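You operate a simulated robot arm through the tools that you are given. There is no shell and no other tool. Be economical: measure what you need, move in short steps, check, and stop when the job is done.

Carry out the task below with a simulated robot arm. There is one attempt and no reset: what you move stays moved.

JOB
Take the grey cowl and put it on the low shelf of the fitting cart.

Only the result counts: the job must be done as asked and must still hold three seconds after the hand-in. Knocking over, shifting, dropping, spilling or breaking anything else fails it.

ROBOT AND FRAMES
A 7-joint arm with a two-finger parallel gripper on a trunk, on a base that drives. Base frame: it is fixed to the floor where the robot stands at the start and does not move with it; the origin is under the middle of the robot, x ahead of it, y to its left, z up. Units: mm, degrees, N and s.
With the tool pointing down near the work surface it reaches from about 100 to 760 mm from the robot's upright axis, wherever it stands. Its first joint turns from -115.0 to 115.0 degrees. Places, roughly: low shelf of the fitting cart [-3000, 1000, 200]. Payload 3.91 kg.
The tool frame sits at the grasp point between the pads (the TCP): z along the fingers, y along the line on which they close. The tips reach 30 mm beyond it. The gripper opens to 110 mm. The fingers are 20 mm wide and 10 mm thick; the gripper's body (48 by 112 mm) begins 55 mm behind the TCP.
Orientation is that of the tool frame in the base frame, as [roll, pitch, yaw] about the fixed x, y, z axes, in that order (R = Rz(yaw) Ry(pitch) Rx(roll)). With the fingers straight down and closing along the base's y, the tool's x points along the base's -x, its y along +y and its z along -z.

CONTROLS
- The arm moves only by the tool jog_arm. Its argument "steps" is a list of rows, each an object (a shift or turn left out is 0, a gripper value left out holds the last) with "translation": the shift along the tool's x, y, z in mm, a list of three; "rotation": the turn, a rotation vector about the tool's x, y, z in degrees, a list of three. In form: [{"translation": [tx, ty, tz], "rotation": [wx, wy, wz]}, ...]. A call has 1 to 8 rows; each row shifts and turns the commanded pose from where the row before left it, along the tool's axes as they then stand. "fingers" is the finger opening in mm, from 0 to 110, set as the call begins (left out, the last holds). A row lasts 0.2 s, in which the tool goes at most 50 mm and 8.6 degrees; a call with a longer step from one row to the next is refused whole, and so is a gripper value outside its range. A pose out of reach is approached as far as the arm can. The call stops where the force on the tool passes 40 N (or 10 N more than at its start, if that is more) or the arm is blocked; 0.2 s more then pass. The fingers move at their own pace (about 153 mm/s each) and stop on an object; they squeeze with about 39 N. The grip force told is the motor's: it shows also when the fingers shut on nothing. Time passes only in rows, and 0.2 s behind the last, so rows that do not move let the fingers close. It gives the time, the measured TCP pose, the force on the tool (base axes), the opening and the grip force at its end, in the units of the frame above (readings bear some noise), with the torque about the TCP (base axes, N m) and any sound that the robot's microphone picked up, and new pictures: "pictures" is both (left out), scene, wrist or none.
- Cameras (640 x 400 px; columns grow to the right, rows downward): "scene" is now at [181.3, 152.9, 1450.8]; the picture's right is [-0.80, -0.60, 0.00], its down [-0.53, 0.70, -0.48] and it looks along [0.29, -0.38, -0.88] (base axes); focal length 256 px, centre (320, 200). "wrist" rides on the gripper at [72, 17, -103] in the tool frame; the picture's right is [-0.23, 0.97, 0.00], its down [-0.76, -0.18, -0.62] and it looks along [-0.61, -0.14, 0.78] (tool axes); focal length 222 px, centre (320, 200). There is no depth. A picture from a camera that has moved, and an enlarged one, comes with that camera's place and axes in the base frame and with its lens.
- move_column(by): slides the trunk up (or, below 0, down) by that many mm; the arm and the scene camera ride with it, the base frame stays. It gives what a move gives, with no picture.
- roll_base(legs): drives the robot by 1 to 6 legs, each [ahead, left, turn to the left] in mm, mm and degrees, along the robot's own axes; the way and the turn of a leg run together, so that a leg with both is an arc; at most 1500 mm and 180 degrees a leg. The arm and the cameras ride along, it lands a little off, and it stops where it bumps. It gives what a move gives, and a new picture of the scene camera.
- head_to(pan, tilt): turns the head with the scene camera to pan (to the left, within 80 degrees either way) and tilt (down, from -29 to 69), counted from straight ahead of the robot. It gives what a move gives, and a new picture of the scene camera.
- inspect(camera, box): a new picture of the part [left, top, right, bottom] of that camera's present view, enlarged. It takes no simulated time.
- close_job(): hands the job in; it is judged then, once.

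Work in short steps. Places have to be worked out from the pictures, the camera data and where the tool is seen: move nearer, look again, correct. Check each grasp and each placing, and mend what went wrong. You have 120 turns and 260 pictures in all, those below and enlarged ones among them. Open the gripper and draw the arm clear of the work before you hand the job in, unless the task says otherwise; then end with one line.

The tools are called after "Call:" as name(argument=value, ...) on one line, values as JSON. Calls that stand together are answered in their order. jog_arm: Moves the arm, as the interface text tells. Its arguments: {"type":"object","properties":{"steps":{"type":"array","items":{"type":"object","properties":{"translation":{"type":"array","items":{"type":"number"}},"rotation":{"type":"array","items":{"type":"number"}}}}},"fingers":{"type":"number"},"pictures":{"type":"string","enum":["both","scene","wrist","none"]}},"required":["steps"]} The other tools are called the same way: move_column (by) slides the trunk up or down; roll_base (legs) drives the base; head_to (pan, tilt) turns the head that bears the scene camera; inspect (camera, box) takes an enlarged picture of a part of a camera's view; close_job () hands the job in.

At the start:

```text
t: 0.0
ee_pos: [393.9, -190.7, 821.6]
ee_rot: [-180.0, -0.1, 180.0]
force: [-0.3, 0.0, 0.2]
ft_torque: [-0.01, 0.0, -0.02]
width: 110.0
gripper_force: 0.0
trunk travel left (down, up): [-821.0, 169.0]
robot x, y, heading: [-3.0, -2.0, 0.2]
head pan, tilt: [-52.9, 61.2]
```

scene: 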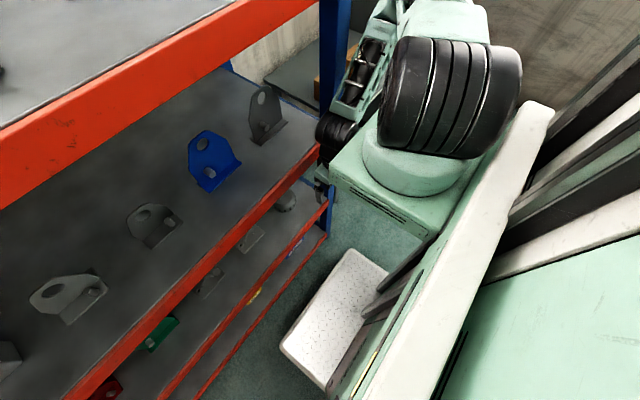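
wrist: 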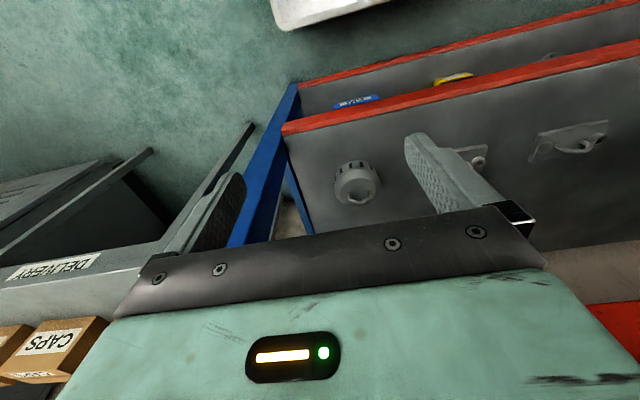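

The pictures show a rack of shelves ahead with brackets and a vented grey part on a lower shelf. I look around with the head.

Call:
head_to(pan=0, tilt=45)

Call:
inspect(camera="wrist", box=[270, 60, 640, 290])

```text
t: 1.2
ee_pos: [393.7, -189.5, 821.4]
ee_rot: [-180.0, -0.1, -180.0]
force: [-0.1, 0.2, -0.4]
ft_torque: [0.02, 0.0, 0.02]
width: 110.0
gripper_force: 0.1
trunk travel left (down, up): [-821.0, 169.0]
robot x, y, heading: [0.4, -2.3, -0.1]
head pan, tilt: [0.0, 45.0]
camera scene: at [223.3, 204.8, 1471.7], right [0.0, -1.0, 0.0], down [-0.71, 0.0, -0.71], along [0.71, 0.0, -0.71], focal length 256 px, centre (320, 200)
```

scene: 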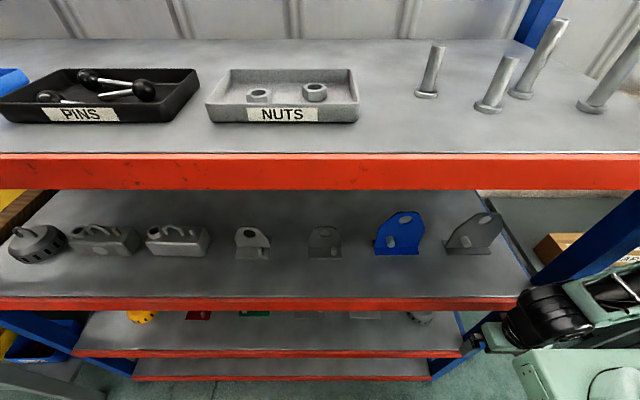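

```text
1.73 times, centred on (455, 175) of wrist
camera zoom: at [319.7, -172.7, 924.7], right [0.23, 0.97, 0.0], down [0.76, -0.18, 0.62], along [0.61, -0.14, -0.78], focal length 384 px, centre (86, 243)
```

zoom: 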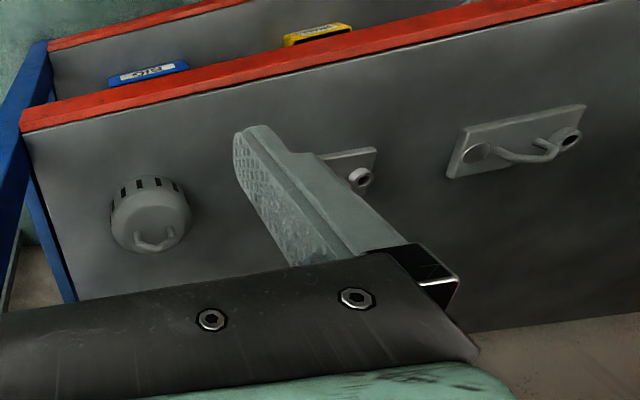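

Several part families are visible; I look at each of them enlarged.

Call:
inspect(camera="scene", box=[0, 190, 240, 340])

Call:
inspect(camera="scene", box=[220, 190, 520, 378])

Call:
head_to(pan=70, tilt=35)

Call:
head_to(pan=30, tilt=40)

Call:
head_to(pan=-70, tilt=25)

```text
2.67 times, centred on (120, 265) of scene
camera zoom: at [223.3, 204.8, 1471.7], right [0.0, -1.0, 0.0], down [-0.71, 0.0, -0.71], along [0.71, 0.0, -0.71], focal length 683 px, centre (853, 27)
```

zoom: 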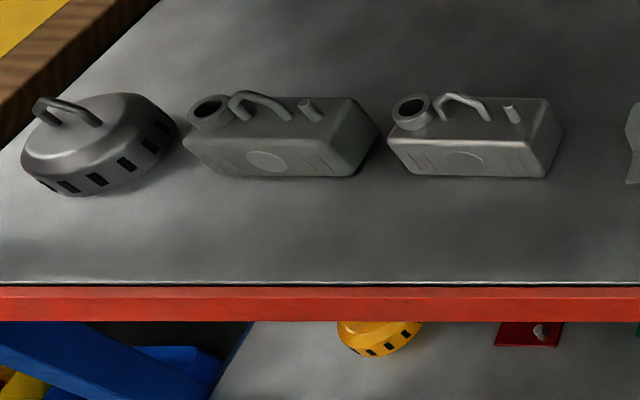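

```text
2.13 times, centred on (370, 284) of scene
camera zoom: at [223.3, 204.8, 1471.7], right [0.0, -1.0, 0.0], down [-0.71, 0.0, -0.71], along [0.71, 0.0, -0.71], focal length 545 px, centre (214, 21)
```

zoom: 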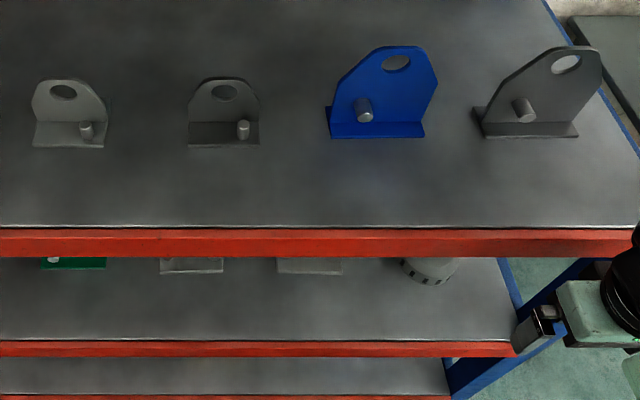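

```text
t: 2.6
ee_pos: [393.1, -188.1, 821.8]
ee_rot: [180.0, -0.2, -180.0]
force: [0.1, 0.1, -0.3]
ft_torque: [-0.01, -0.01, 0.0]
width: 109.8
gripper_force: 0.1
trunk travel left (down, up): [-821.0, 169.0]
robot x, y, heading: [1.3, 0.6, -0.1]
head pan, tilt: [70.0, 35.0]
camera scene: at [172.2, 287.6, 1486.5], right [0.94, -0.34, 0.0], down [-0.2, -0.54, -0.82], along [0.28, 0.77, -0.57], focal length 256 px, centre (320, 200)
```

scene: 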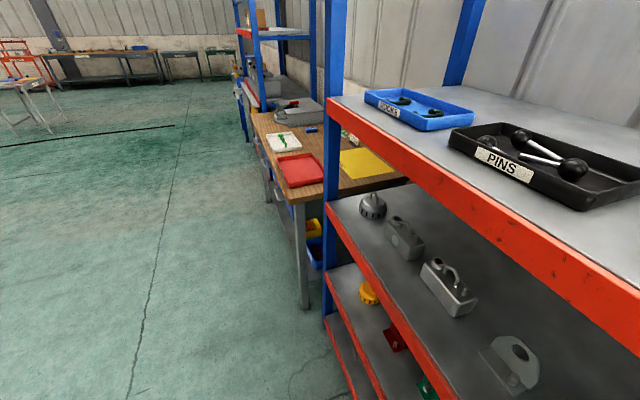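

```text
t: 3.7
ee_pos: [393.9, -189.0, 822.8]
ee_rot: [-179.9, -0.1, -179.9]
force: [-0.2, 0.4, -0.4]
ft_torque: [-0.01, 0.01, 0.01]
width: 109.9
gripper_force: 0.1
trunk travel left (down, up): [-821.0, 169.0]
robot x, y, heading: [-1.6, 2.7, -0.1]
head pan, tilt: [30.0, 40.0]
camera scene: at [215.6, 247.5, 1479.0], right [0.5, -0.87, 0.0], down [-0.56, -0.32, -0.77], along [0.66, 0.38, -0.64], focal length 256 px, centre (320, 200)
```

scene: 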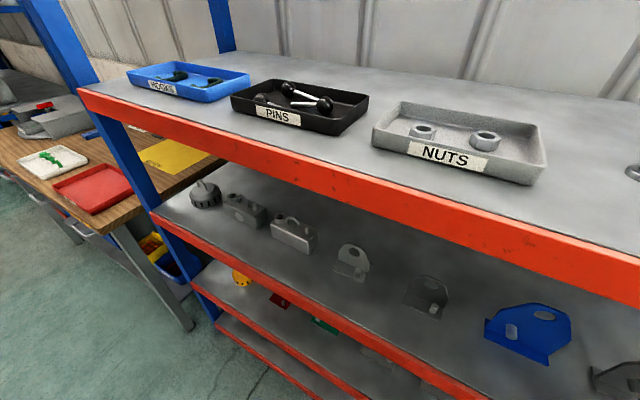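

```text
t: 5.5
ee_pos: [393.5, -190.1, 821.3]
ee_rot: [180.0, -0.1, 180.0]
force: [0.0, 0.1, 0.6]
ft_torque: [0.01, 0.02, 0.0]
width: 110.1
gripper_force: 0.1
trunk travel left (down, up): [-821.0, 169.0]
robot x, y, heading: [2.3, -0.0, 0.0]
head pan, tilt: [-70.0, 25.0]
camera scene: at [173.5, 118.3, 1502.3], right [-0.94, -0.34, 0.0], down [-0.14, 0.4, -0.91], along [0.31, -0.85, -0.42], focal length 256 px, centre (320, 200)
```

scene: 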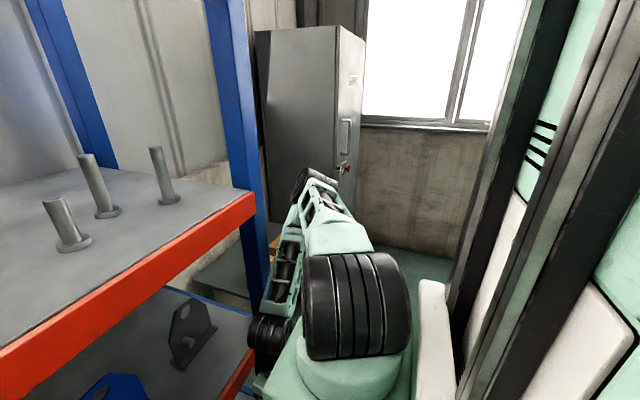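

The vented domes with a handle look like the "cowls": a large dark one on the middle shelf (about [610, 920, 930]), a yellow one, and a small light grey one on the lower shelf. I back off and go left to look more closely.

Call:
roll_base(legs=[[-150, 0, 0], [0, 600, 0]])

Call:
head_to(pan=20, tilt=40)

Call:
inspect(camera="scene", box=[200, 150, 520, 350])

Call:
head_to(pan=60, tilt=40)

```text
t: 9.8
ee_pos: [241.0, 411.5, 821.6]
ee_rot: [180.0, -0.1, -179.7]
force: [-0.4, -0.6, 0.3]
ft_torque: [-0.01, -0.03, 0.01]
width: 110.0
gripper_force: 0.0
trunk travel left (down, up): [-821.0, 169.0]
robot x, y, heading: [-154.3, 596.5, 0.2]
head pan, tilt: [-70.0, 25.0]
camera scene: at [20.3, 717.3, 1502.3], right [-0.94, -0.35, 0.0], down [-0.15, 0.4, -0.91], along [0.31, -0.85, -0.42], focal length 256 px, centre (320, 200)
```

scene: 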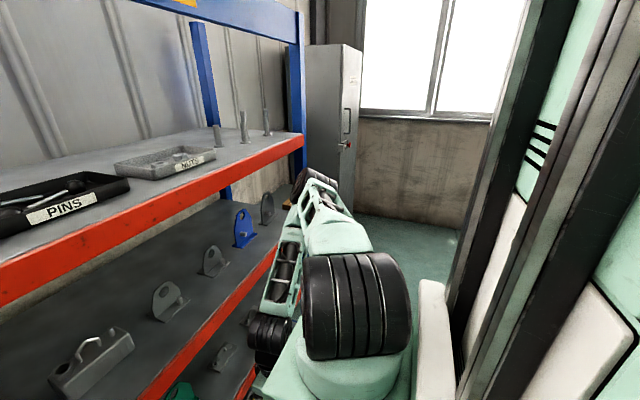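

```text
t: 11.5
ee_pos: [243.5, 411.4, 821.8]
ee_rot: [179.9, -0.1, -179.6]
force: [0.3, 0.5, 0.1]
ft_torque: [-0.03, 0.03, 0.0]
width: 110.1
gripper_force: 0.1
trunk travel left (down, up): [-821.0, 169.0]
robot x, y, heading: [-151.7, 597.9, 0.4]
head pan, tilt: [20.0, 40.0]
camera scene: at [68.1, 833.1, 1479.0], right [0.35, -0.94, 0.0], down [-0.6, -0.22, -0.77], along [0.72, 0.27, -0.64], focal length 256 px, centre (320, 200)
```

scene: 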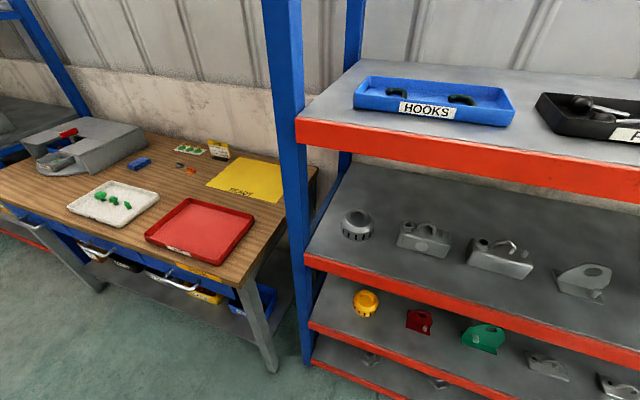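

```text
2.00 times, centred on (360, 250) of scene
camera zoom: at [68.1, 833.1, 1479.0], right [0.35, -0.94, 0.0], down [-0.6, -0.22, -0.77], along [0.72, 0.27, -0.64], focal length 512 px, centre (240, 100)
```

zoom: 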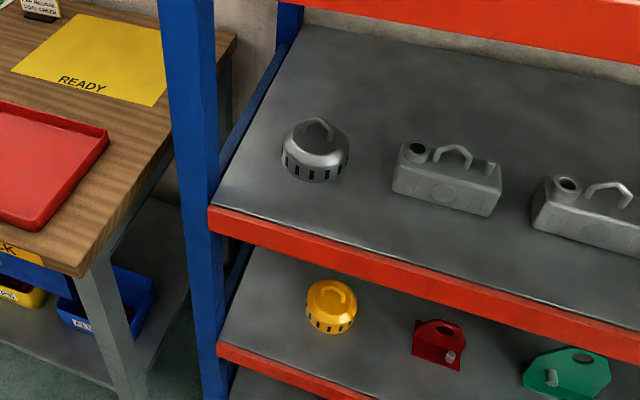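

```text
t: 12.5
ee_pos: [241.4, 410.6, 821.9]
ee_rot: [-180.0, -0.1, -179.7]
force: [-0.5, -0.7, 0.1]
ft_torque: [-0.01, 0.03, -0.03]
width: 110.0
gripper_force: 0.0
trunk travel left (down, up): [-821.0, 169.0]
robot x, y, heading: [-155.6, 598.3, 0.1]
head pan, tilt: [60.0, 40.0]
camera scene: at [30.6, 877.5, 1479.0], right [0.87, -0.5, 0.0], down [-0.32, -0.56, -0.77], along [0.38, 0.67, -0.64], focal length 256 px, centre (320, 200)
```

scene: 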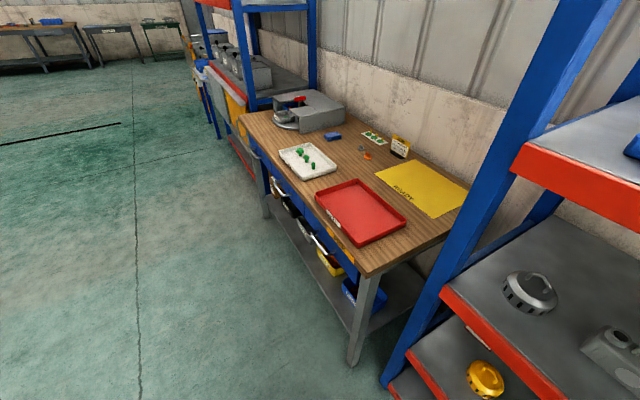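

There are cards on the bench and further parts on the lowest shelf; I enlarge these.

Call:
inspect(camera="scene", box=[350, 120, 430, 170])

Call:
inspect(camera="scene", box=[180, 0, 340, 100])

Call:
head_to(pan=-15, tilt=52)

Call:
inspect(camera="scene", box=[0, 150, 320, 350])

Call:
inspect(camera="scene", box=[320, 150, 640, 350])

```text
8.00 times, centred on (390, 145) of scene
camera zoom: at [30.6, 877.5, 1479.0], right [0.87, -0.5, 0.0], down [-0.32, -0.56, -0.77], along [0.38, 0.67, -0.64], focal length 2048 px, centre (-240, 640)
```

zoom: 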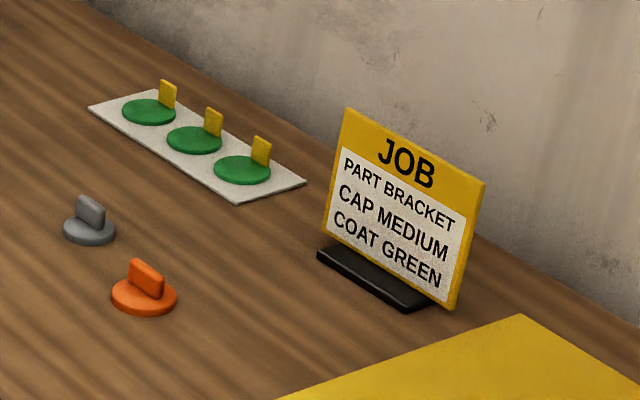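

```text
4.00 times, centred on (260, 50) of scene
camera zoom: at [30.6, 877.5, 1479.0], right [0.87, -0.5, 0.0], down [-0.32, -0.56, -0.77], along [0.38, 0.67, -0.64], focal length 1024 px, centre (560, 800)
```

zoom: 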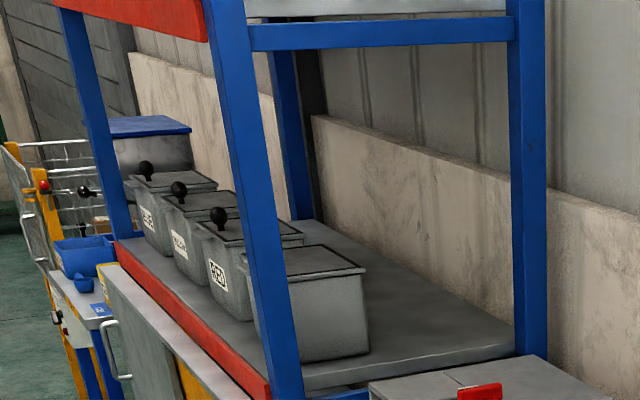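

```text
t: 14.0
ee_pos: [241.7, 410.0, 821.0]
ee_rot: [179.9, -0.1, -179.8]
force: [0.2, 0.4, 0.1]
ft_torque: [0.01, -0.01, -0.02]
width: 110.1
gripper_force: 0.0
trunk travel left (down, up): [-821.0, 169.0]
robot x, y, heading: [-150.4, 603.3, 0.4]
head pan, tilt: [-15.0, 52.0]
camera scene: at [61.0, 784.7, 1462.2], right [-0.25, -0.97, 0.0], down [-0.76, 0.2, -0.62], along [0.6, -0.16, -0.79], focal length 256 px, centre (320, 200)
```

scene: 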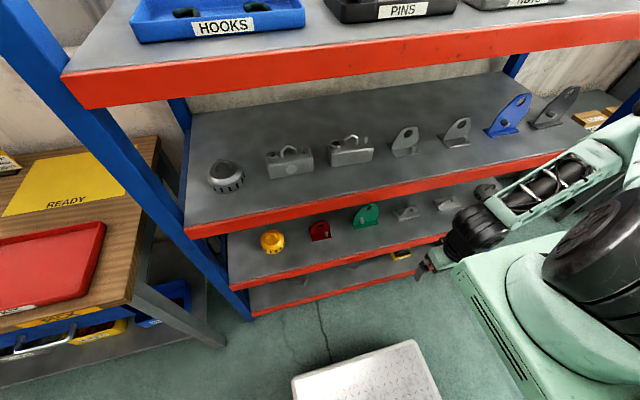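

```text
2.00 times, centred on (160, 250) of scene
camera zoom: at [61.0, 784.7, 1462.2], right [-0.25, -0.97, 0.0], down [-0.76, 0.2, -0.62], along [0.6, -0.16, -0.79], focal length 512 px, centre (640, 100)
```

zoom: 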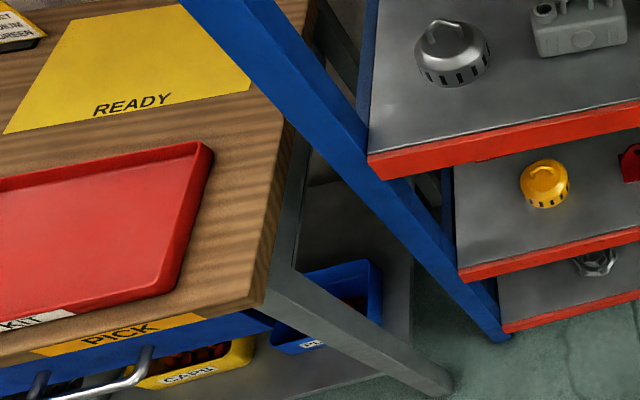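

```text
2.00 times, centred on (480, 250) of scene
camera zoom: at [61.0, 784.7, 1462.2], right [-0.25, -0.97, 0.0], down [-0.76, 0.2, -0.62], along [0.6, -0.16, -0.79], focal length 512 px, centre (0, 100)
```

zoom: 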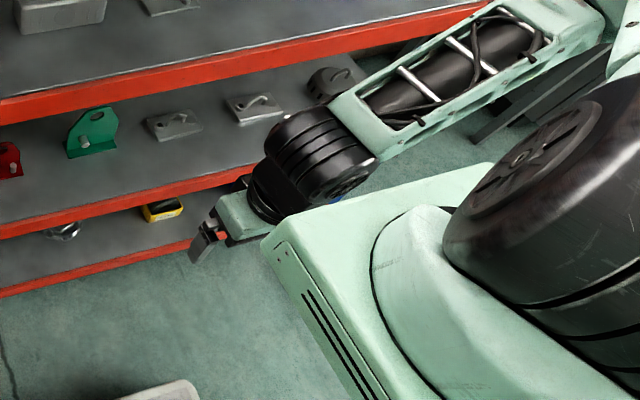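

The job card is for another order. I need a better comparison of the domes, so I lower the trunk to see under the shelves.

Call:
move_column(by=-400)

Call:
head_to(pan=10, tilt=35)

Call:
inspect(camera="scene", box=[160, 100, 480, 300])

Call:
head_to(pan=-40, tilt=30)

Call:
inspect(camera="scene", box=[160, 150, 480, 350])

```text
t: 17.8
ee_pos: [242.9, 411.4, 421.4]
ee_rot: [-180.0, -0.1, -179.6]
force: [1.4, -0.3, -0.3]
ft_torque: [-0.01, -0.01, 0.01]
width: 110.1
gripper_force: 0.1
trunk travel left (down, up): [-421.0, 569.0]
robot x, y, heading: [-153.9, 598.5, 0.2]
head pan, tilt: [-15.0, 52.0]
```

```text
t: 18.7
ee_pos: [243.2, 411.8, 419.9]
ee_rot: [179.9, 0.0, -179.7]
force: [-0.1, 0.0, 0.0]
ft_torque: [0.01, 0.02, 0.0]
width: 109.9
gripper_force: 0.0
trunk travel left (down, up): [-421.0, 569.0]
robot x, y, heading: [-152.9, 596.3, 0.5]
head pan, tilt: [10.0, 35.0]
camera scene: at [75.0, 819.4, 1086.5], right [0.18, -0.98, 0.0], down [-0.56, -0.1, -0.82], along [0.81, 0.15, -0.57], focal length 256 px, centre (320, 200)
```

scene: 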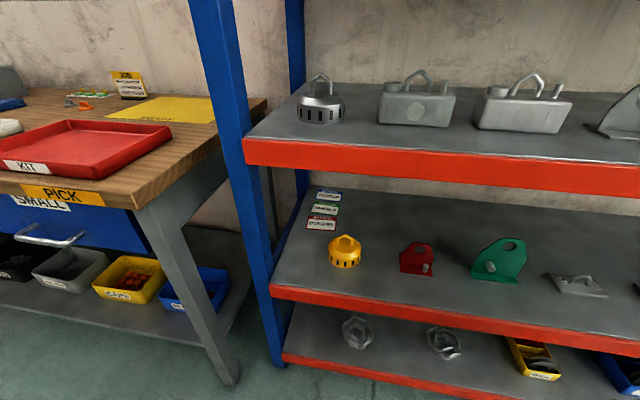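

```text
2.00 times, centred on (320, 200) of scene
camera zoom: at [75.0, 819.4, 1086.5], right [0.18, -0.98, 0.0], down [-0.56, -0.1, -0.82], along [0.81, 0.15, -0.57], focal length 512 px, centre (320, 200)
```

zoom: 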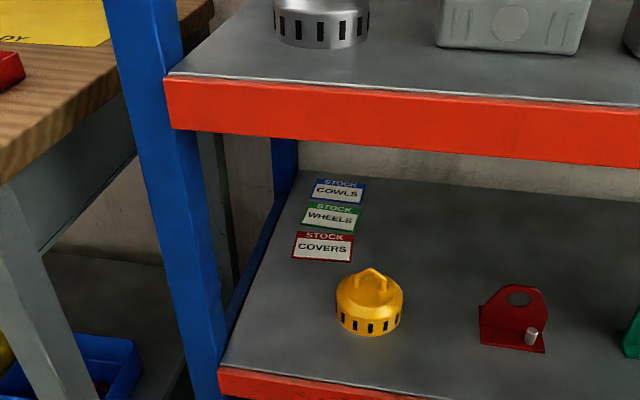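

```text
t: 19.9
ee_pos: [242.1, 409.8, 421.3]
ee_rot: [-180.0, -0.2, -179.7]
force: [-0.6, 0.0, 0.1]
ft_torque: [0.01, 0.0, 0.02]
width: 110.1
gripper_force: 0.0
trunk travel left (down, up): [-421.0, 569.0]
robot x, y, heading: [-150.4, 598.2, 0.1]
head pan, tilt: [-40.0, 30.0]
camera scene: at [57.9, 746.0, 1094.3], right [-0.64, -0.77, 0.0], down [-0.38, 0.32, -0.87], along [0.67, -0.55, -0.5], focal length 256 px, centre (320, 200)
```

scene: 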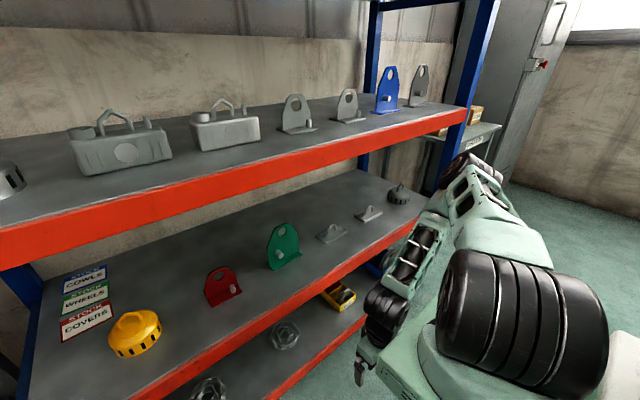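

```text
2.00 times, centred on (320, 250) of scene
camera zoom: at [57.9, 746.0, 1094.3], right [-0.64, -0.77, 0.0], down [-0.38, 0.32, -0.87], along [0.67, -0.55, -0.5], focal length 512 px, centre (320, 100)
```

zoom: 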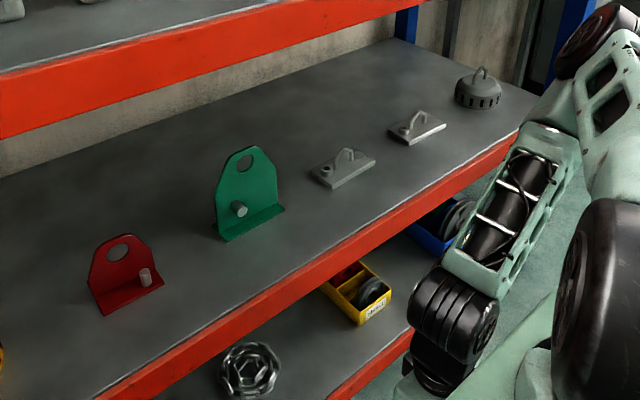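

Stock cards lie by the yellow dome; the low right dome is matte grey while the middle-shelf one is shiny bare metal. I read the cards closely.

Call:
inspect(camera="scene", box=[50, 260, 130, 345])

Call:
inspect(camera="scene", box=[360, 165, 440, 215])

Call:
inspect(camera="scene", box=[0, 90, 280, 220])

Call:
head_to(pan=25, tilt=25)

Call:
inspect(camera="scene", box=[280, 60, 600, 260])

```text
4.71 times, centred on (90, 302) of scene
camera zoom: at [57.9, 746.0, 1094.3], right [-0.64, -0.77, 0.0], down [-0.38, 0.32, -0.87], along [0.67, -0.55, -0.5], focal length 1205 px, centre (1402, -282)
```

zoom: 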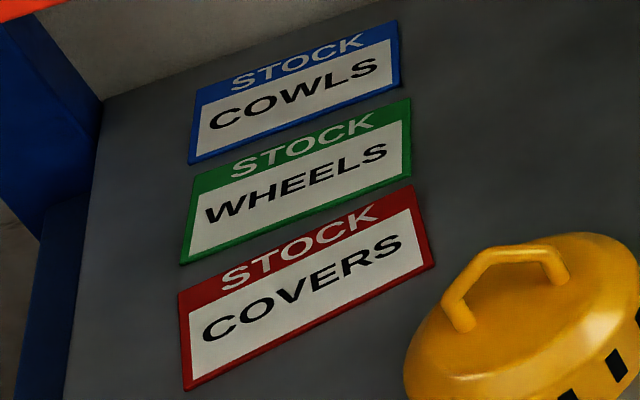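

```text
8.00 times, centred on (400, 190) of scene
camera zoom: at [57.9, 746.0, 1094.3], right [-0.64, -0.77, 0.0], down [-0.38, 0.32, -0.87], along [0.67, -0.55, -0.5], focal length 2048 px, centre (-320, 280)
```

zoom: 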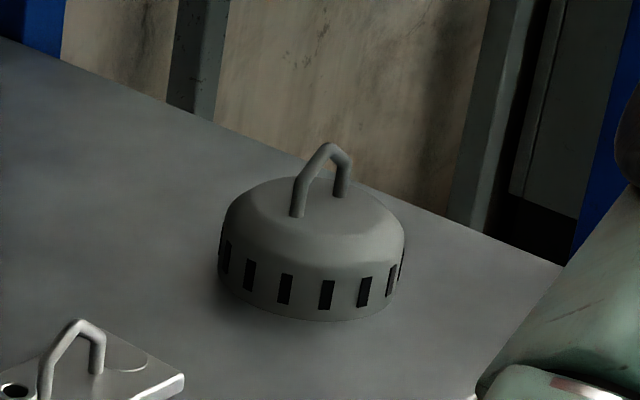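

```text
2.29 times, centred on (140, 155) of scene
camera zoom: at [57.9, 746.0, 1094.3], right [-0.64, -0.77, 0.0], down [-0.38, 0.32, -0.87], along [0.67, -0.55, -0.5], focal length 585 px, centre (731, 303)
```

zoom: 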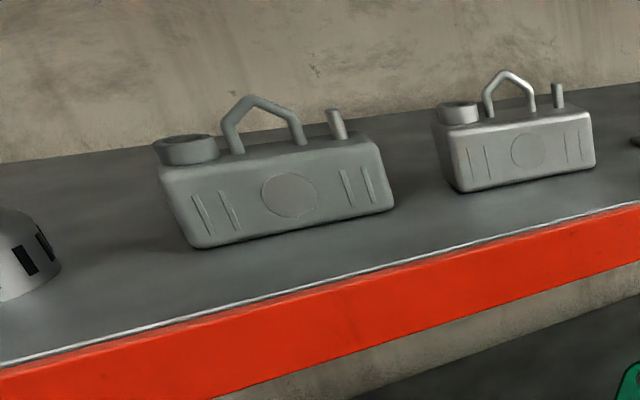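

```text
t: 21.3
ee_pos: [243.4, 410.9, 421.7]
ee_rot: [179.9, -0.2, -179.7]
force: [-0.9, 0.5, 0.4]
ft_torque: [-0.03, -0.04, -0.02]
width: 110.0
gripper_force: 0.0
trunk travel left (down, up): [-421.0, 569.0]
robot x, y, heading: [-151.3, 601.9, 0.3]
head pan, tilt: [25.0, 25.0]
camera scene: at [71.7, 843.0, 1102.3], right [0.43, -0.9, 0.0], down [-0.38, -0.18, -0.91], along [0.82, 0.39, -0.42], focal length 256 px, centre (320, 200)
```

scene: 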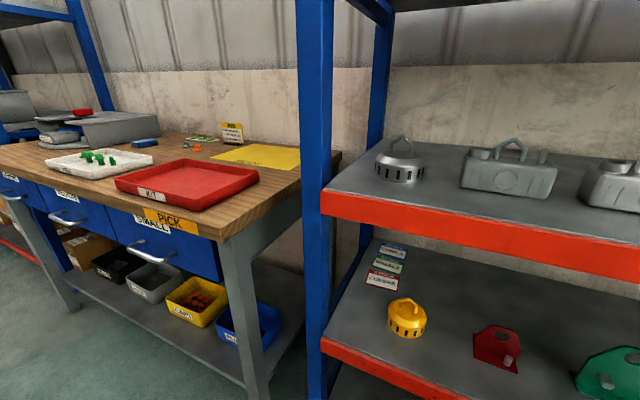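

```text
2.00 times, centred on (440, 160) of scene
camera zoom: at [71.7, 843.0, 1102.3], right [0.43, -0.9, 0.0], down [-0.38, -0.18, -0.91], along [0.82, 0.39, -0.42], focal length 512 px, centre (80, 280)
```

zoom: 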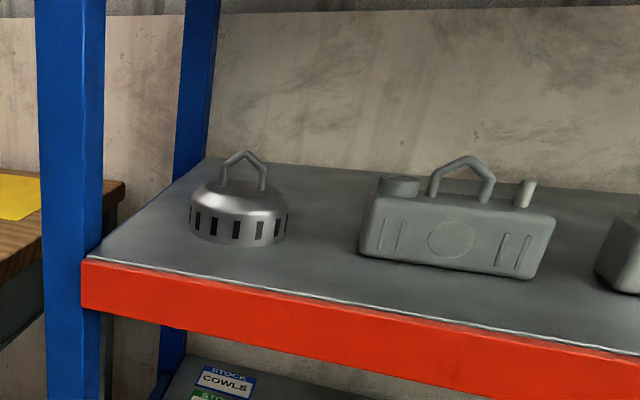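

Matte grey is the paint; the grey cowl is the vented dome on the lower shelf at about [590, -153, 480–560], right end of the rack. I back off and move in line with it, then rehearse the arm posture in free space.

Call:
roll_base(legs=[[-250, -540, 0]])

Call:
head_to(pan=-35, tilt=30)

Call:
jog_arm(steps=[{"translation": [-50, 0, 0]}, {"translation": [-50, 0, 0]}, {"translation": [-50, 0, 0]}, {"translation": [-50, 0, 0]}, {"translation": [-50, 0, 0]}])

```text
t: 24.6
ee_pos: [-7.1, -123.2, 420.6]
ee_rot: [180.0, -0.1, -179.8]
force: [0.2, 0.1, 0.2]
ft_torque: [0.02, 0.02, 0.02]
width: 110.0
gripper_force: 0.1
trunk travel left (down, up): [-421.0, 569.0]
robot x, y, heading: [-402.6, 67.3, 0.2]
head pan, tilt: [25.0, 25.0]
camera scene: at [-176.2, 309.7, 1102.3], right [0.43, -0.9, 0.0], down [-0.38, -0.18, -0.91], along [0.82, 0.39, -0.42], focal length 256 px, centre (320, 200)
```

scene: 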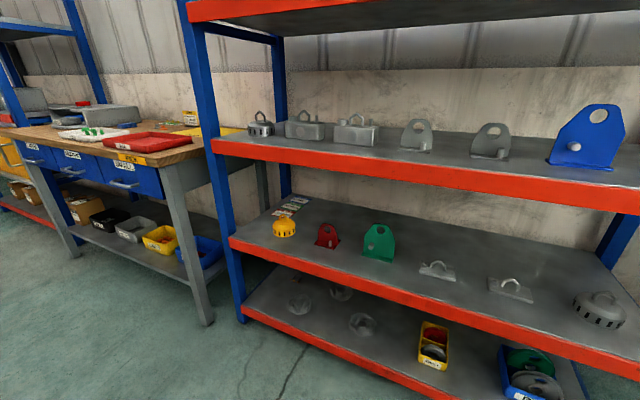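

```text
t: 25.9
ee_pos: [-7.3, -121.9, 421.4]
ee_rot: [180.0, -0.1, -179.8]
force: [-0.6, 0.4, 0.5]
ft_torque: [0.01, 0.03, 0.01]
width: 109.9
gripper_force: 0.1
trunk travel left (down, up): [-421.0, 569.0]
robot x, y, heading: [-401.6, 62.6, 0.4]
head pan, tilt: [-35.0, 30.0]
camera scene: at [-185.3, 218.9, 1094.3], right [-0.57, -0.82, 0.0], down [-0.41, 0.29, -0.87], along [0.71, -0.49, -0.5], focal length 256 px, centre (320, 200)
```

scene: 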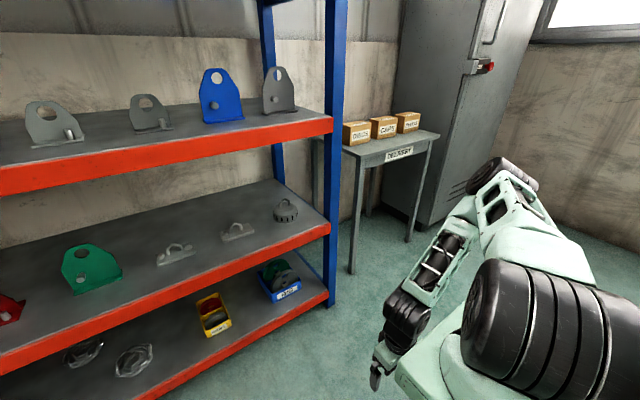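

```text
t: 27.1
ee_pos: [245.3, -122.2, 419.9]
ee_rot: [-180.0, 0.2, -179.8]
force: [0.1, -0.3, 0.4]
ft_torque: [0.03, 0.0, -0.02]
width: 109.9
gripper_force: 0.1
trunk travel left (down, up): [-421.0, 569.0]
robot x, y, heading: [-403.0, 63.4, -0.0]
head pan, tilt: [-35.0, 30.0]
camera scene: at [-185.3, 218.6, 1094.3], right [-0.57, -0.82, 0.0], down [-0.41, 0.29, -0.87], along [0.71, -0.49, -0.5], focal length 256 px, centre (320, 200)
camera wrist: at [169.9, -106.6, 523.5], right [0.22, 0.97, 0.0], down [0.76, -0.18, 0.62], along [0.61, -0.14, -0.78], focal length 222 px, centre (320, 200)
```

scene: 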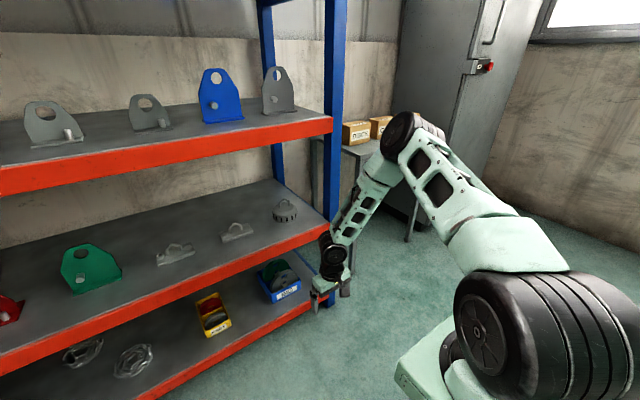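
wrist: 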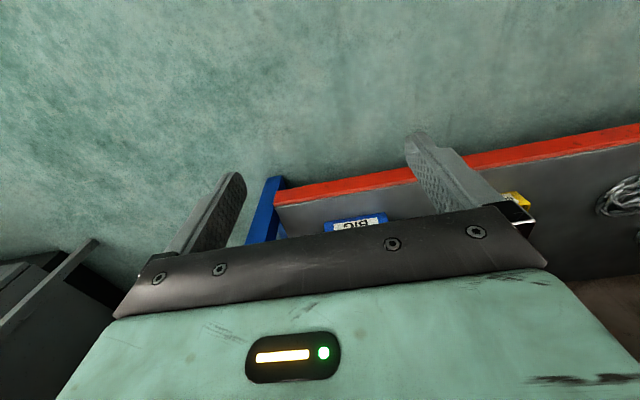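

The arm reaches with the elbow up and right. I tilt the tool 45° forward so that it can go in under the shelf, here in free space.

Call:
jog_arm(steps=[{"rotation": [0, -7.5, 0]}, {"rotation": [0, -7.5, 0]}, {"rotation": [0, -7.5, 0]}, {"rotation": [0, -7.5, 0]}, {"rotation": [0, -7.5, 0]}, {"rotation": [0, -7.5, 0]}], pictures="none")

Call:
move_column(by=190)

Call:
jog_arm(steps=[{"translation": [0, 0, 0]}])

Call:
inspect(camera="wrist", box=[160, 0, 480, 200])

```text
t: 28.5
ee_pos: [254.2, -138.1, 439.4]
ee_rot: [179.6, 40.1, -179.7]
force: [0.1, 0.3, -0.1]
ft_torque: [0.02, 0.01, 0.03]
width: 109.9
gripper_force: 0.0
out of reach, approached as far as the arm can: row 5, 6
trunk travel left (down, up): [-421.0, 569.0]
robot x, y, heading: [-400.3, 66.0, 0.4]
head pan, tilt: [-35.0, 30.0]
```

```text
t: 30.6
ee_pos: [252.1, -138.7, 628.1]
ee_rot: [179.6, 39.8, -179.8]
force: [-0.3, -0.1, 0.2]
ft_torque: [0.03, -0.02, 0.0]
width: 110.1
gripper_force: 0.1
trunk travel left (down, up): [-611.0, 379.0]
robot x, y, heading: [-404.4, 64.2, 0.2]
head pan, tilt: [-35.0, 30.0]
```

```text
t: 31.0
ee_pos: [250.8, -138.3, 628.5]
ee_rot: [179.5, 39.7, -179.7]
force: [-0.1, 0.2, -0.7]
ft_torque: [0.03, 0.01, -0.01]
width: 110.1
gripper_force: 0.1
trunk travel left (down, up): [-611.0, 379.0]
robot x, y, heading: [-404.0, 67.5, 0.4]
head pan, tilt: [-35.0, 30.0]
camera scene: at [-185.3, 218.9, 1284.3], right [-0.57, -0.82, 0.0], down [-0.41, 0.29, -0.87], along [0.71, -0.49, -0.5], focal length 256 px, centre (320, 200)
camera wrist: at [128.4, -123.8, 661.0], right [0.17, 0.97, 0.15], down [0.19, -0.18, 0.97], along [0.97, -0.13, -0.21], focal length 222 px, centre (320, 200)
```

scene: 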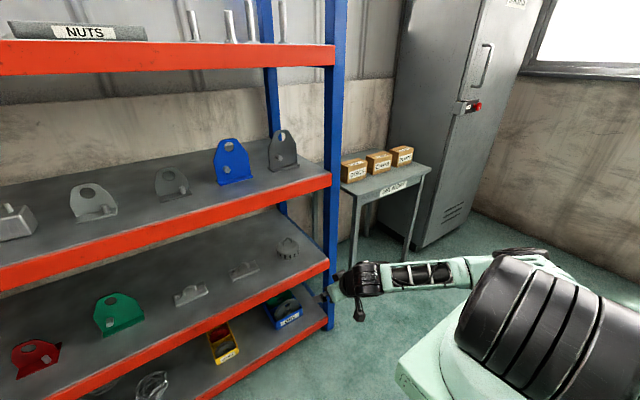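
wrist: 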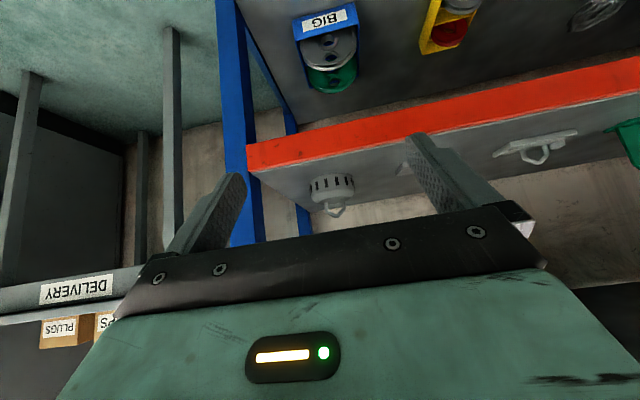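

```text
2.00 times, centred on (320, 100) of wrist
camera zoom: at [128.4, -123.8, 661.0], right [0.17, 0.97, 0.15], down [0.19, -0.18, 0.97], along [0.97, -0.13, -0.21], focal length 444 px, centre (320, 400)
```

zoom: 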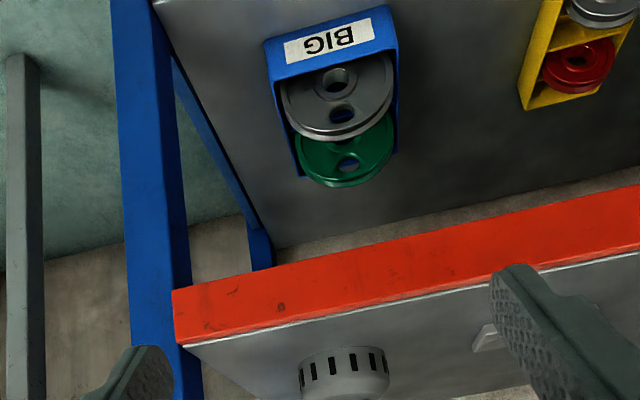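

The cowl stands at about x 596, y -154, shelf top z≈510, handle peak z≈600. I bring the arm back a bit from its limit and drive forward 250 mm to look closely.

Call:
jog_arm(steps=[{"translation": [40, 0, -33]}, {"translation": [15, 0, -12]}], pictures="none")

Call:
roll_base(legs=[[230, 0, 0]])

Call:
jog_arm(steps=[{"translation": [0, 0, 0]}], pictures="wrist")

```text
refused: row 1 steps farther than a row can; nothing moved
```

```text
t: 32.7
ee_pos: [485.1, -139.1, 627.9]
ee_rot: [179.6, 39.8, -179.7]
force: [-0.6, 1.1, 0.0]
ft_torque: [0.02, 0.02, 0.02]
width: 110.1
gripper_force: 0.1
trunk travel left (down, up): [-611.0, 379.0]
robot x, y, heading: [-165.5, 68.0, 0.2]
head pan, tilt: [-35.0, 30.0]
camera scene: at [47.7, 219.3, 1284.3], right [-0.57, -0.82, 0.0], down [-0.41, 0.29, -0.87], along [0.71, -0.49, -0.5], focal length 256 px, centre (320, 200)
```

scene: 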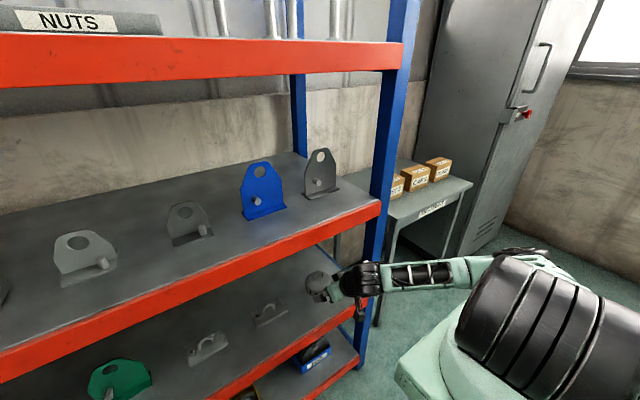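

```text
t: 33.1
ee_pos: [485.2, -138.0, 628.5]
ee_rot: [179.5, 39.8, -179.7]
force: [0.3, -0.3, 0.1]
ft_torque: [0.01, -0.04, -0.02]
width: 110.0
gripper_force: 0.1
trunk travel left (down, up): [-611.0, 379.0]
robot x, y, heading: [-164.0, 66.4, -0.1]
head pan, tilt: [-35.0, 30.0]
camera wrist: at [361.2, -123.5, 661.1], right [0.17, 0.97, 0.15], down [0.19, -0.18, 0.97], along [0.97, -0.13, -0.21], focal length 222 px, centre (320, 200)
```

wrist: 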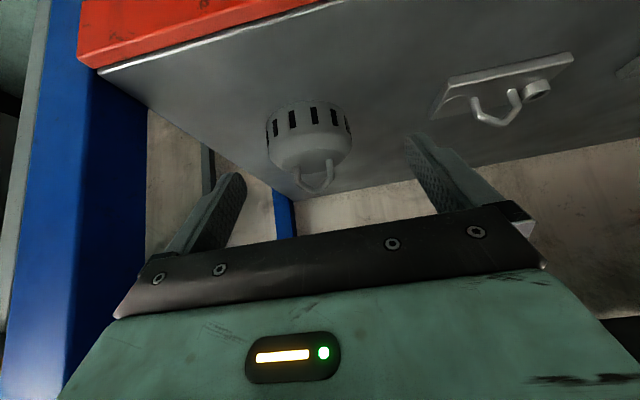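

Handle peak triangulates to about [596, -157, 598]. I retract the arm a little to get off its reach limit and synchronise the commanded pose.

Call:
jog_arm(steps=[{"translation": [34, 0, -34]}, {"translation": [14, 0, -14]}], pictures="none")

```text
t: 33.6
ee_pos: [406.3, -249.1, 648.5]
ee_rot: [-158.3, 31.9, -163.6]
force: [-0.5, 0.2, 0.4]
ft_torque: [0.02, -0.01, 0.02]
width: 110.1
gripper_force: 0.0
trunk travel left (down, up): [-611.0, 379.0]
robot x, y, heading: [-165.0, 65.3, 0.2]
head pan, tilt: [-35.0, 30.0]
stopped in row 2: the arm was blocked; the commanded pose is now the measured one
```

The arm swung oddly and was blocked; I check the pictures before doing more.

Call:
jog_arm(steps=[{"translation": [0, 0, 0]}])

Call:
head_to(pan=-60, tilt=35)

```text
t: 34.0
ee_pos: [406.8, -248.9, 649.2]
ee_rot: [-158.3, 32.1, -163.5]
force: [-0.6, 1.2, 0.0]
ft_torque: [-0.03, 0.01, -0.02]
width: 109.8
gripper_force: 0.1
trunk travel left (down, up): [-611.0, 379.0]
robot x, y, heading: [-171.9, 63.8, 0.0]
head pan, tilt: [-35.0, 30.0]
camera scene: at [47.6, 219.3, 1284.4], right [-0.57, -0.82, 0.0], down [-0.41, 0.29, -0.87], along [0.71, -0.5, -0.5], focal length 256 px, centre (320, 200)
camera wrist: at [284.3, -228.9, 685.5], right [0.11, 0.98, -0.18], down [0.27, 0.15, 0.95], along [0.96, -0.16, -0.25], focal length 222 px, centre (320, 200)
```

scene: 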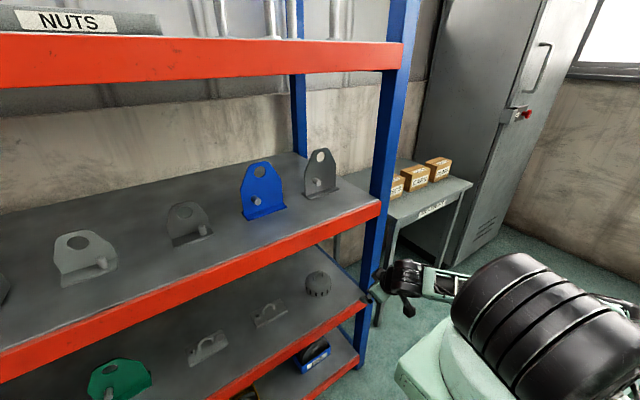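
wrist: 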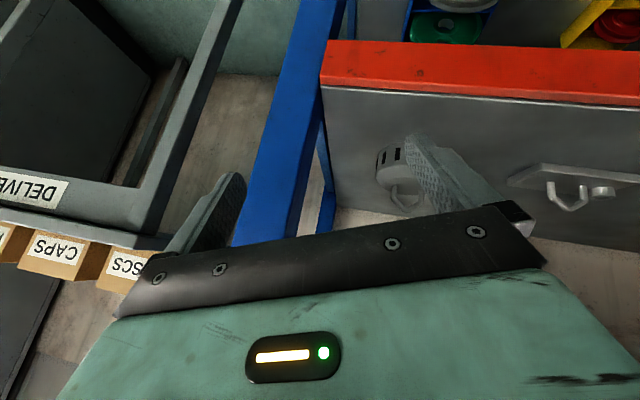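

```text
t: 34.9
ee_pos: [406.2, -248.1, 648.1]
ee_rot: [-158.5, 31.9, -163.6]
force: [0.2, 0.1, -0.2]
ft_torque: [0.01, 0.03, 0.0]
width: 110.0
gripper_force: 0.1
trunk travel left (down, up): [-611.0, 379.0]
robot x, y, heading: [-166.2, 65.6, 0.1]
head pan, tilt: [-60.0, 35.0]
camera scene: at [17.6, 194.8, 1276.6], right [-0.86, -0.5, 0.0], down [-0.29, 0.5, -0.82], along [0.41, -0.71, -0.57], focal length 256 px, centre (320, 200)
```

scene: 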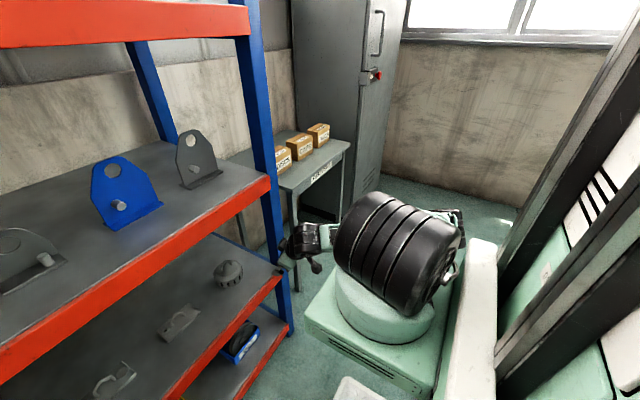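

Nothing was knocked, but the arm has refolded. I back the base away and restore the tool orientation gently.

Call:
roll_base(legs=[[-250, 0, 0]])

Call:
jog_arm(steps=[{"rotation": [-4.1, -0.1, 4.7]}, {"rotation": [-4.1, -0.1, 4.7]}, {"rotation": [-4.1, -0.1, 4.7]}, {"translation": [0, 40, 0]}, {"translation": [0, 40, 0]}])

```text
t: 36.8
ee_pos: [152.4, -248.6, 649.1]
ee_rot: [-158.4, 32.0, -163.6]
force: [0.1, -0.1, -0.5]
ft_torque: [-0.01, -0.01, 0.0]
width: 109.6
gripper_force: 0.1
trunk travel left (down, up): [-611.0, 379.0]
robot x, y, heading: [-421.9, 68.7, 0.2]
head pan, tilt: [-60.0, 35.0]
camera scene: at [-236.4, 194.3, 1276.5], right [-0.86, -0.5, 0.0], down [-0.29, 0.5, -0.82], along [0.41, -0.71, -0.57], focal length 256 px, centre (320, 200)
```

scene: 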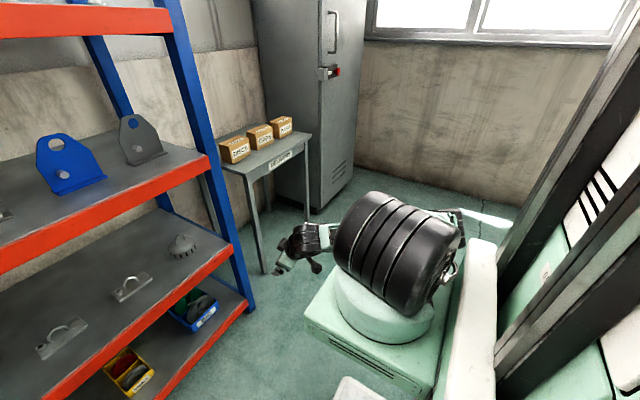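

```text
t: 38.0
ee_pos: [151.0, -169.1, 648.3]
ee_rot: [-179.8, 34.8, 179.9]
force: [-0.3, -0.2, 0.0]
ft_torque: [0.02, 0.0, 0.04]
width: 109.6
gripper_force: 0.1
trunk travel left (down, up): [-611.0, 379.0]
robot x, y, heading: [-423.0, 60.9, 0.1]
head pan, tilt: [-60.0, 35.0]
camera scene: at [-236.4, 194.1, 1276.6], right [-0.86, -0.5, 0.0], down [-0.29, 0.5, -0.82], along [0.41, -0.71, -0.57], focal length 256 px, centre (320, 200)
camera wrist: at [31.0, -151.8, 691.1], right [0.19, 0.97, 0.13], down [0.27, -0.18, 0.95], along [0.94, -0.14, -0.29], focal length 222 px, centre (320, 200)
```

scene: 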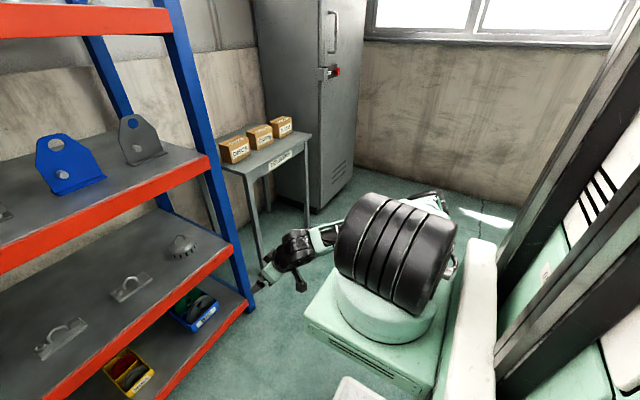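
wrist: 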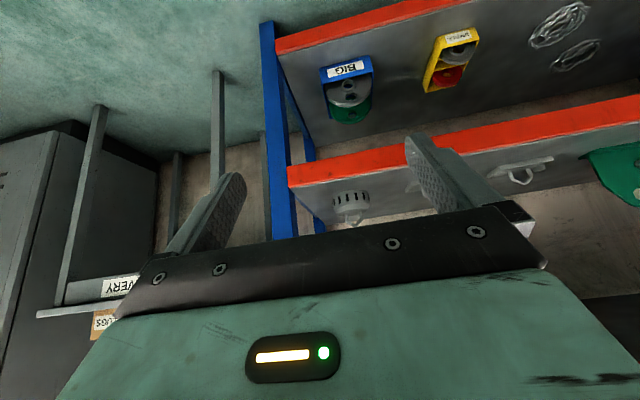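

Orientation is clean again at 35° tilt with reach in reserve. I tilt 10° more to clear the shelf above.

Call:
jog_arm(steps=[{"rotation": [0, -5, 0]}, {"rotation": [0, -5, 0]}, {"translation": [0, 0, 0]}], pictures="scene")

```text
t: 38.6
ee_pos: [142.6, -222.6, 656.9]
ee_rot: [-168.3, 39.9, -169.5]
force: [0.8, -0.4, -0.5]
ft_torque: [0.02, 0.01, -0.04]
width: 109.9
gripper_force: 0.0
out of reach, approached as far as the arm can: row 2
trunk travel left (down, up): [-611.0, 379.0]
robot x, y, heading: [-424.7, 64.9, 0.1]
head pan, tilt: [-60.0, 35.0]
stopped in row 3: the arm was blocked; the commanded pose is now the measured one
camera scene: at [-236.4, 194.2, 1276.5], right [-0.86, -0.5, 0.0], down [-0.29, 0.5, -0.82], along [0.41, -0.71, -0.57], focal length 256 px, centre (320, 200)
```

scene: 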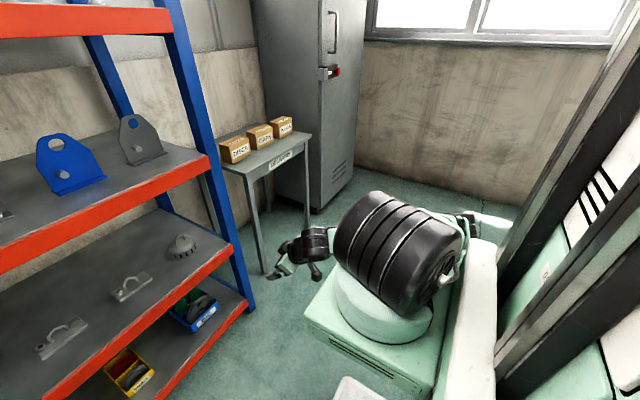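

The arm folds against itself with the shoulder this high. I restore the pose at 30° tilt, then lower the trunk and raise the hand relative to it.

Call:
jog_arm(steps=[{"rotation": [-2.85, 5.3, 3.75]}, {"rotation": [-2.85, 5.3, 3.75]}, {"translation": [0, 40, 0]}, {"translation": [0, 0, 0]}], pictures="none")

Call:
move_column(by=-250)

Call:
jog_arm(steps=[{"translation": [-24, 0, -41.6]}, {"translation": [-24, 0, -41.6]}, {"translation": [-24, 0, -41.6]}, {"translation": [-24, 0, -41.6]}, {"translation": [-24, 0, -41.6]}], pictures="scene")

```text
t: 39.6
ee_pos: [142.4, -179.1, 654.2]
ee_rot: [179.7, 30.2, 179.6]
force: [0.6, 0.3, 0.3]
ft_torque: [0.0, 0.01, -0.03]
width: 110.0
gripper_force: 0.1
trunk travel left (down, up): [-611.0, 379.0]
robot x, y, heading: [-421.6, 63.9, 0.2]
head pan, tilt: [-60.0, 35.0]
```

```text
t: 42.2
ee_pos: [141.6, -180.2, 404.3]
ee_rot: [179.6, 30.2, 179.6]
force: [-0.6, -0.1, -0.4]
ft_torque: [-0.04, 0.0, 0.0]
width: 110.0
gripper_force: 0.0
trunk travel left (down, up): [-361.0, 629.0]
robot x, y, heading: [-422.5, 66.8, 0.0]
head pan, tilt: [-60.0, 35.0]
```

```text
t: 43.4
ee_pos: [151.5, -184.1, 644.7]
ee_rot: [179.6, 30.3, 179.6]
force: [-0.1, 1.1, -0.3]
ft_torque: [0.01, -0.02, 0.02]
width: 110.2
gripper_force: 0.0
out of reach, approached as far as the arm can: row 3, 4
trunk travel left (down, up): [-361.0, 629.0]
robot x, y, heading: [-417.5, 64.1, -0.0]
head pan, tilt: [-60.0, 35.0]
camera scene: at [-236.5, 194.1, 1026.4], right [-0.86, -0.5, 0.0], down [-0.29, 0.5, -0.82], along [0.41, -0.71, -0.57], focal length 256 px, centre (320, 200)
```

scene: 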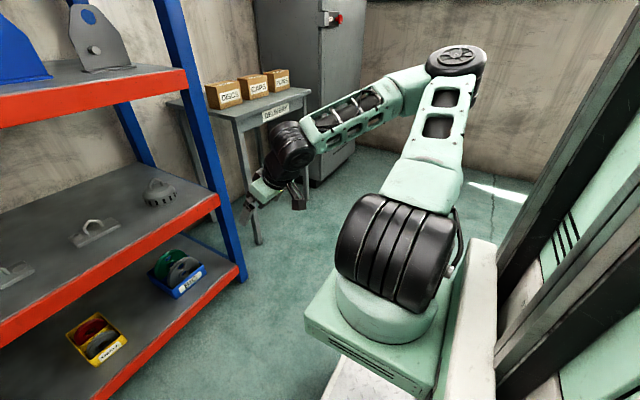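

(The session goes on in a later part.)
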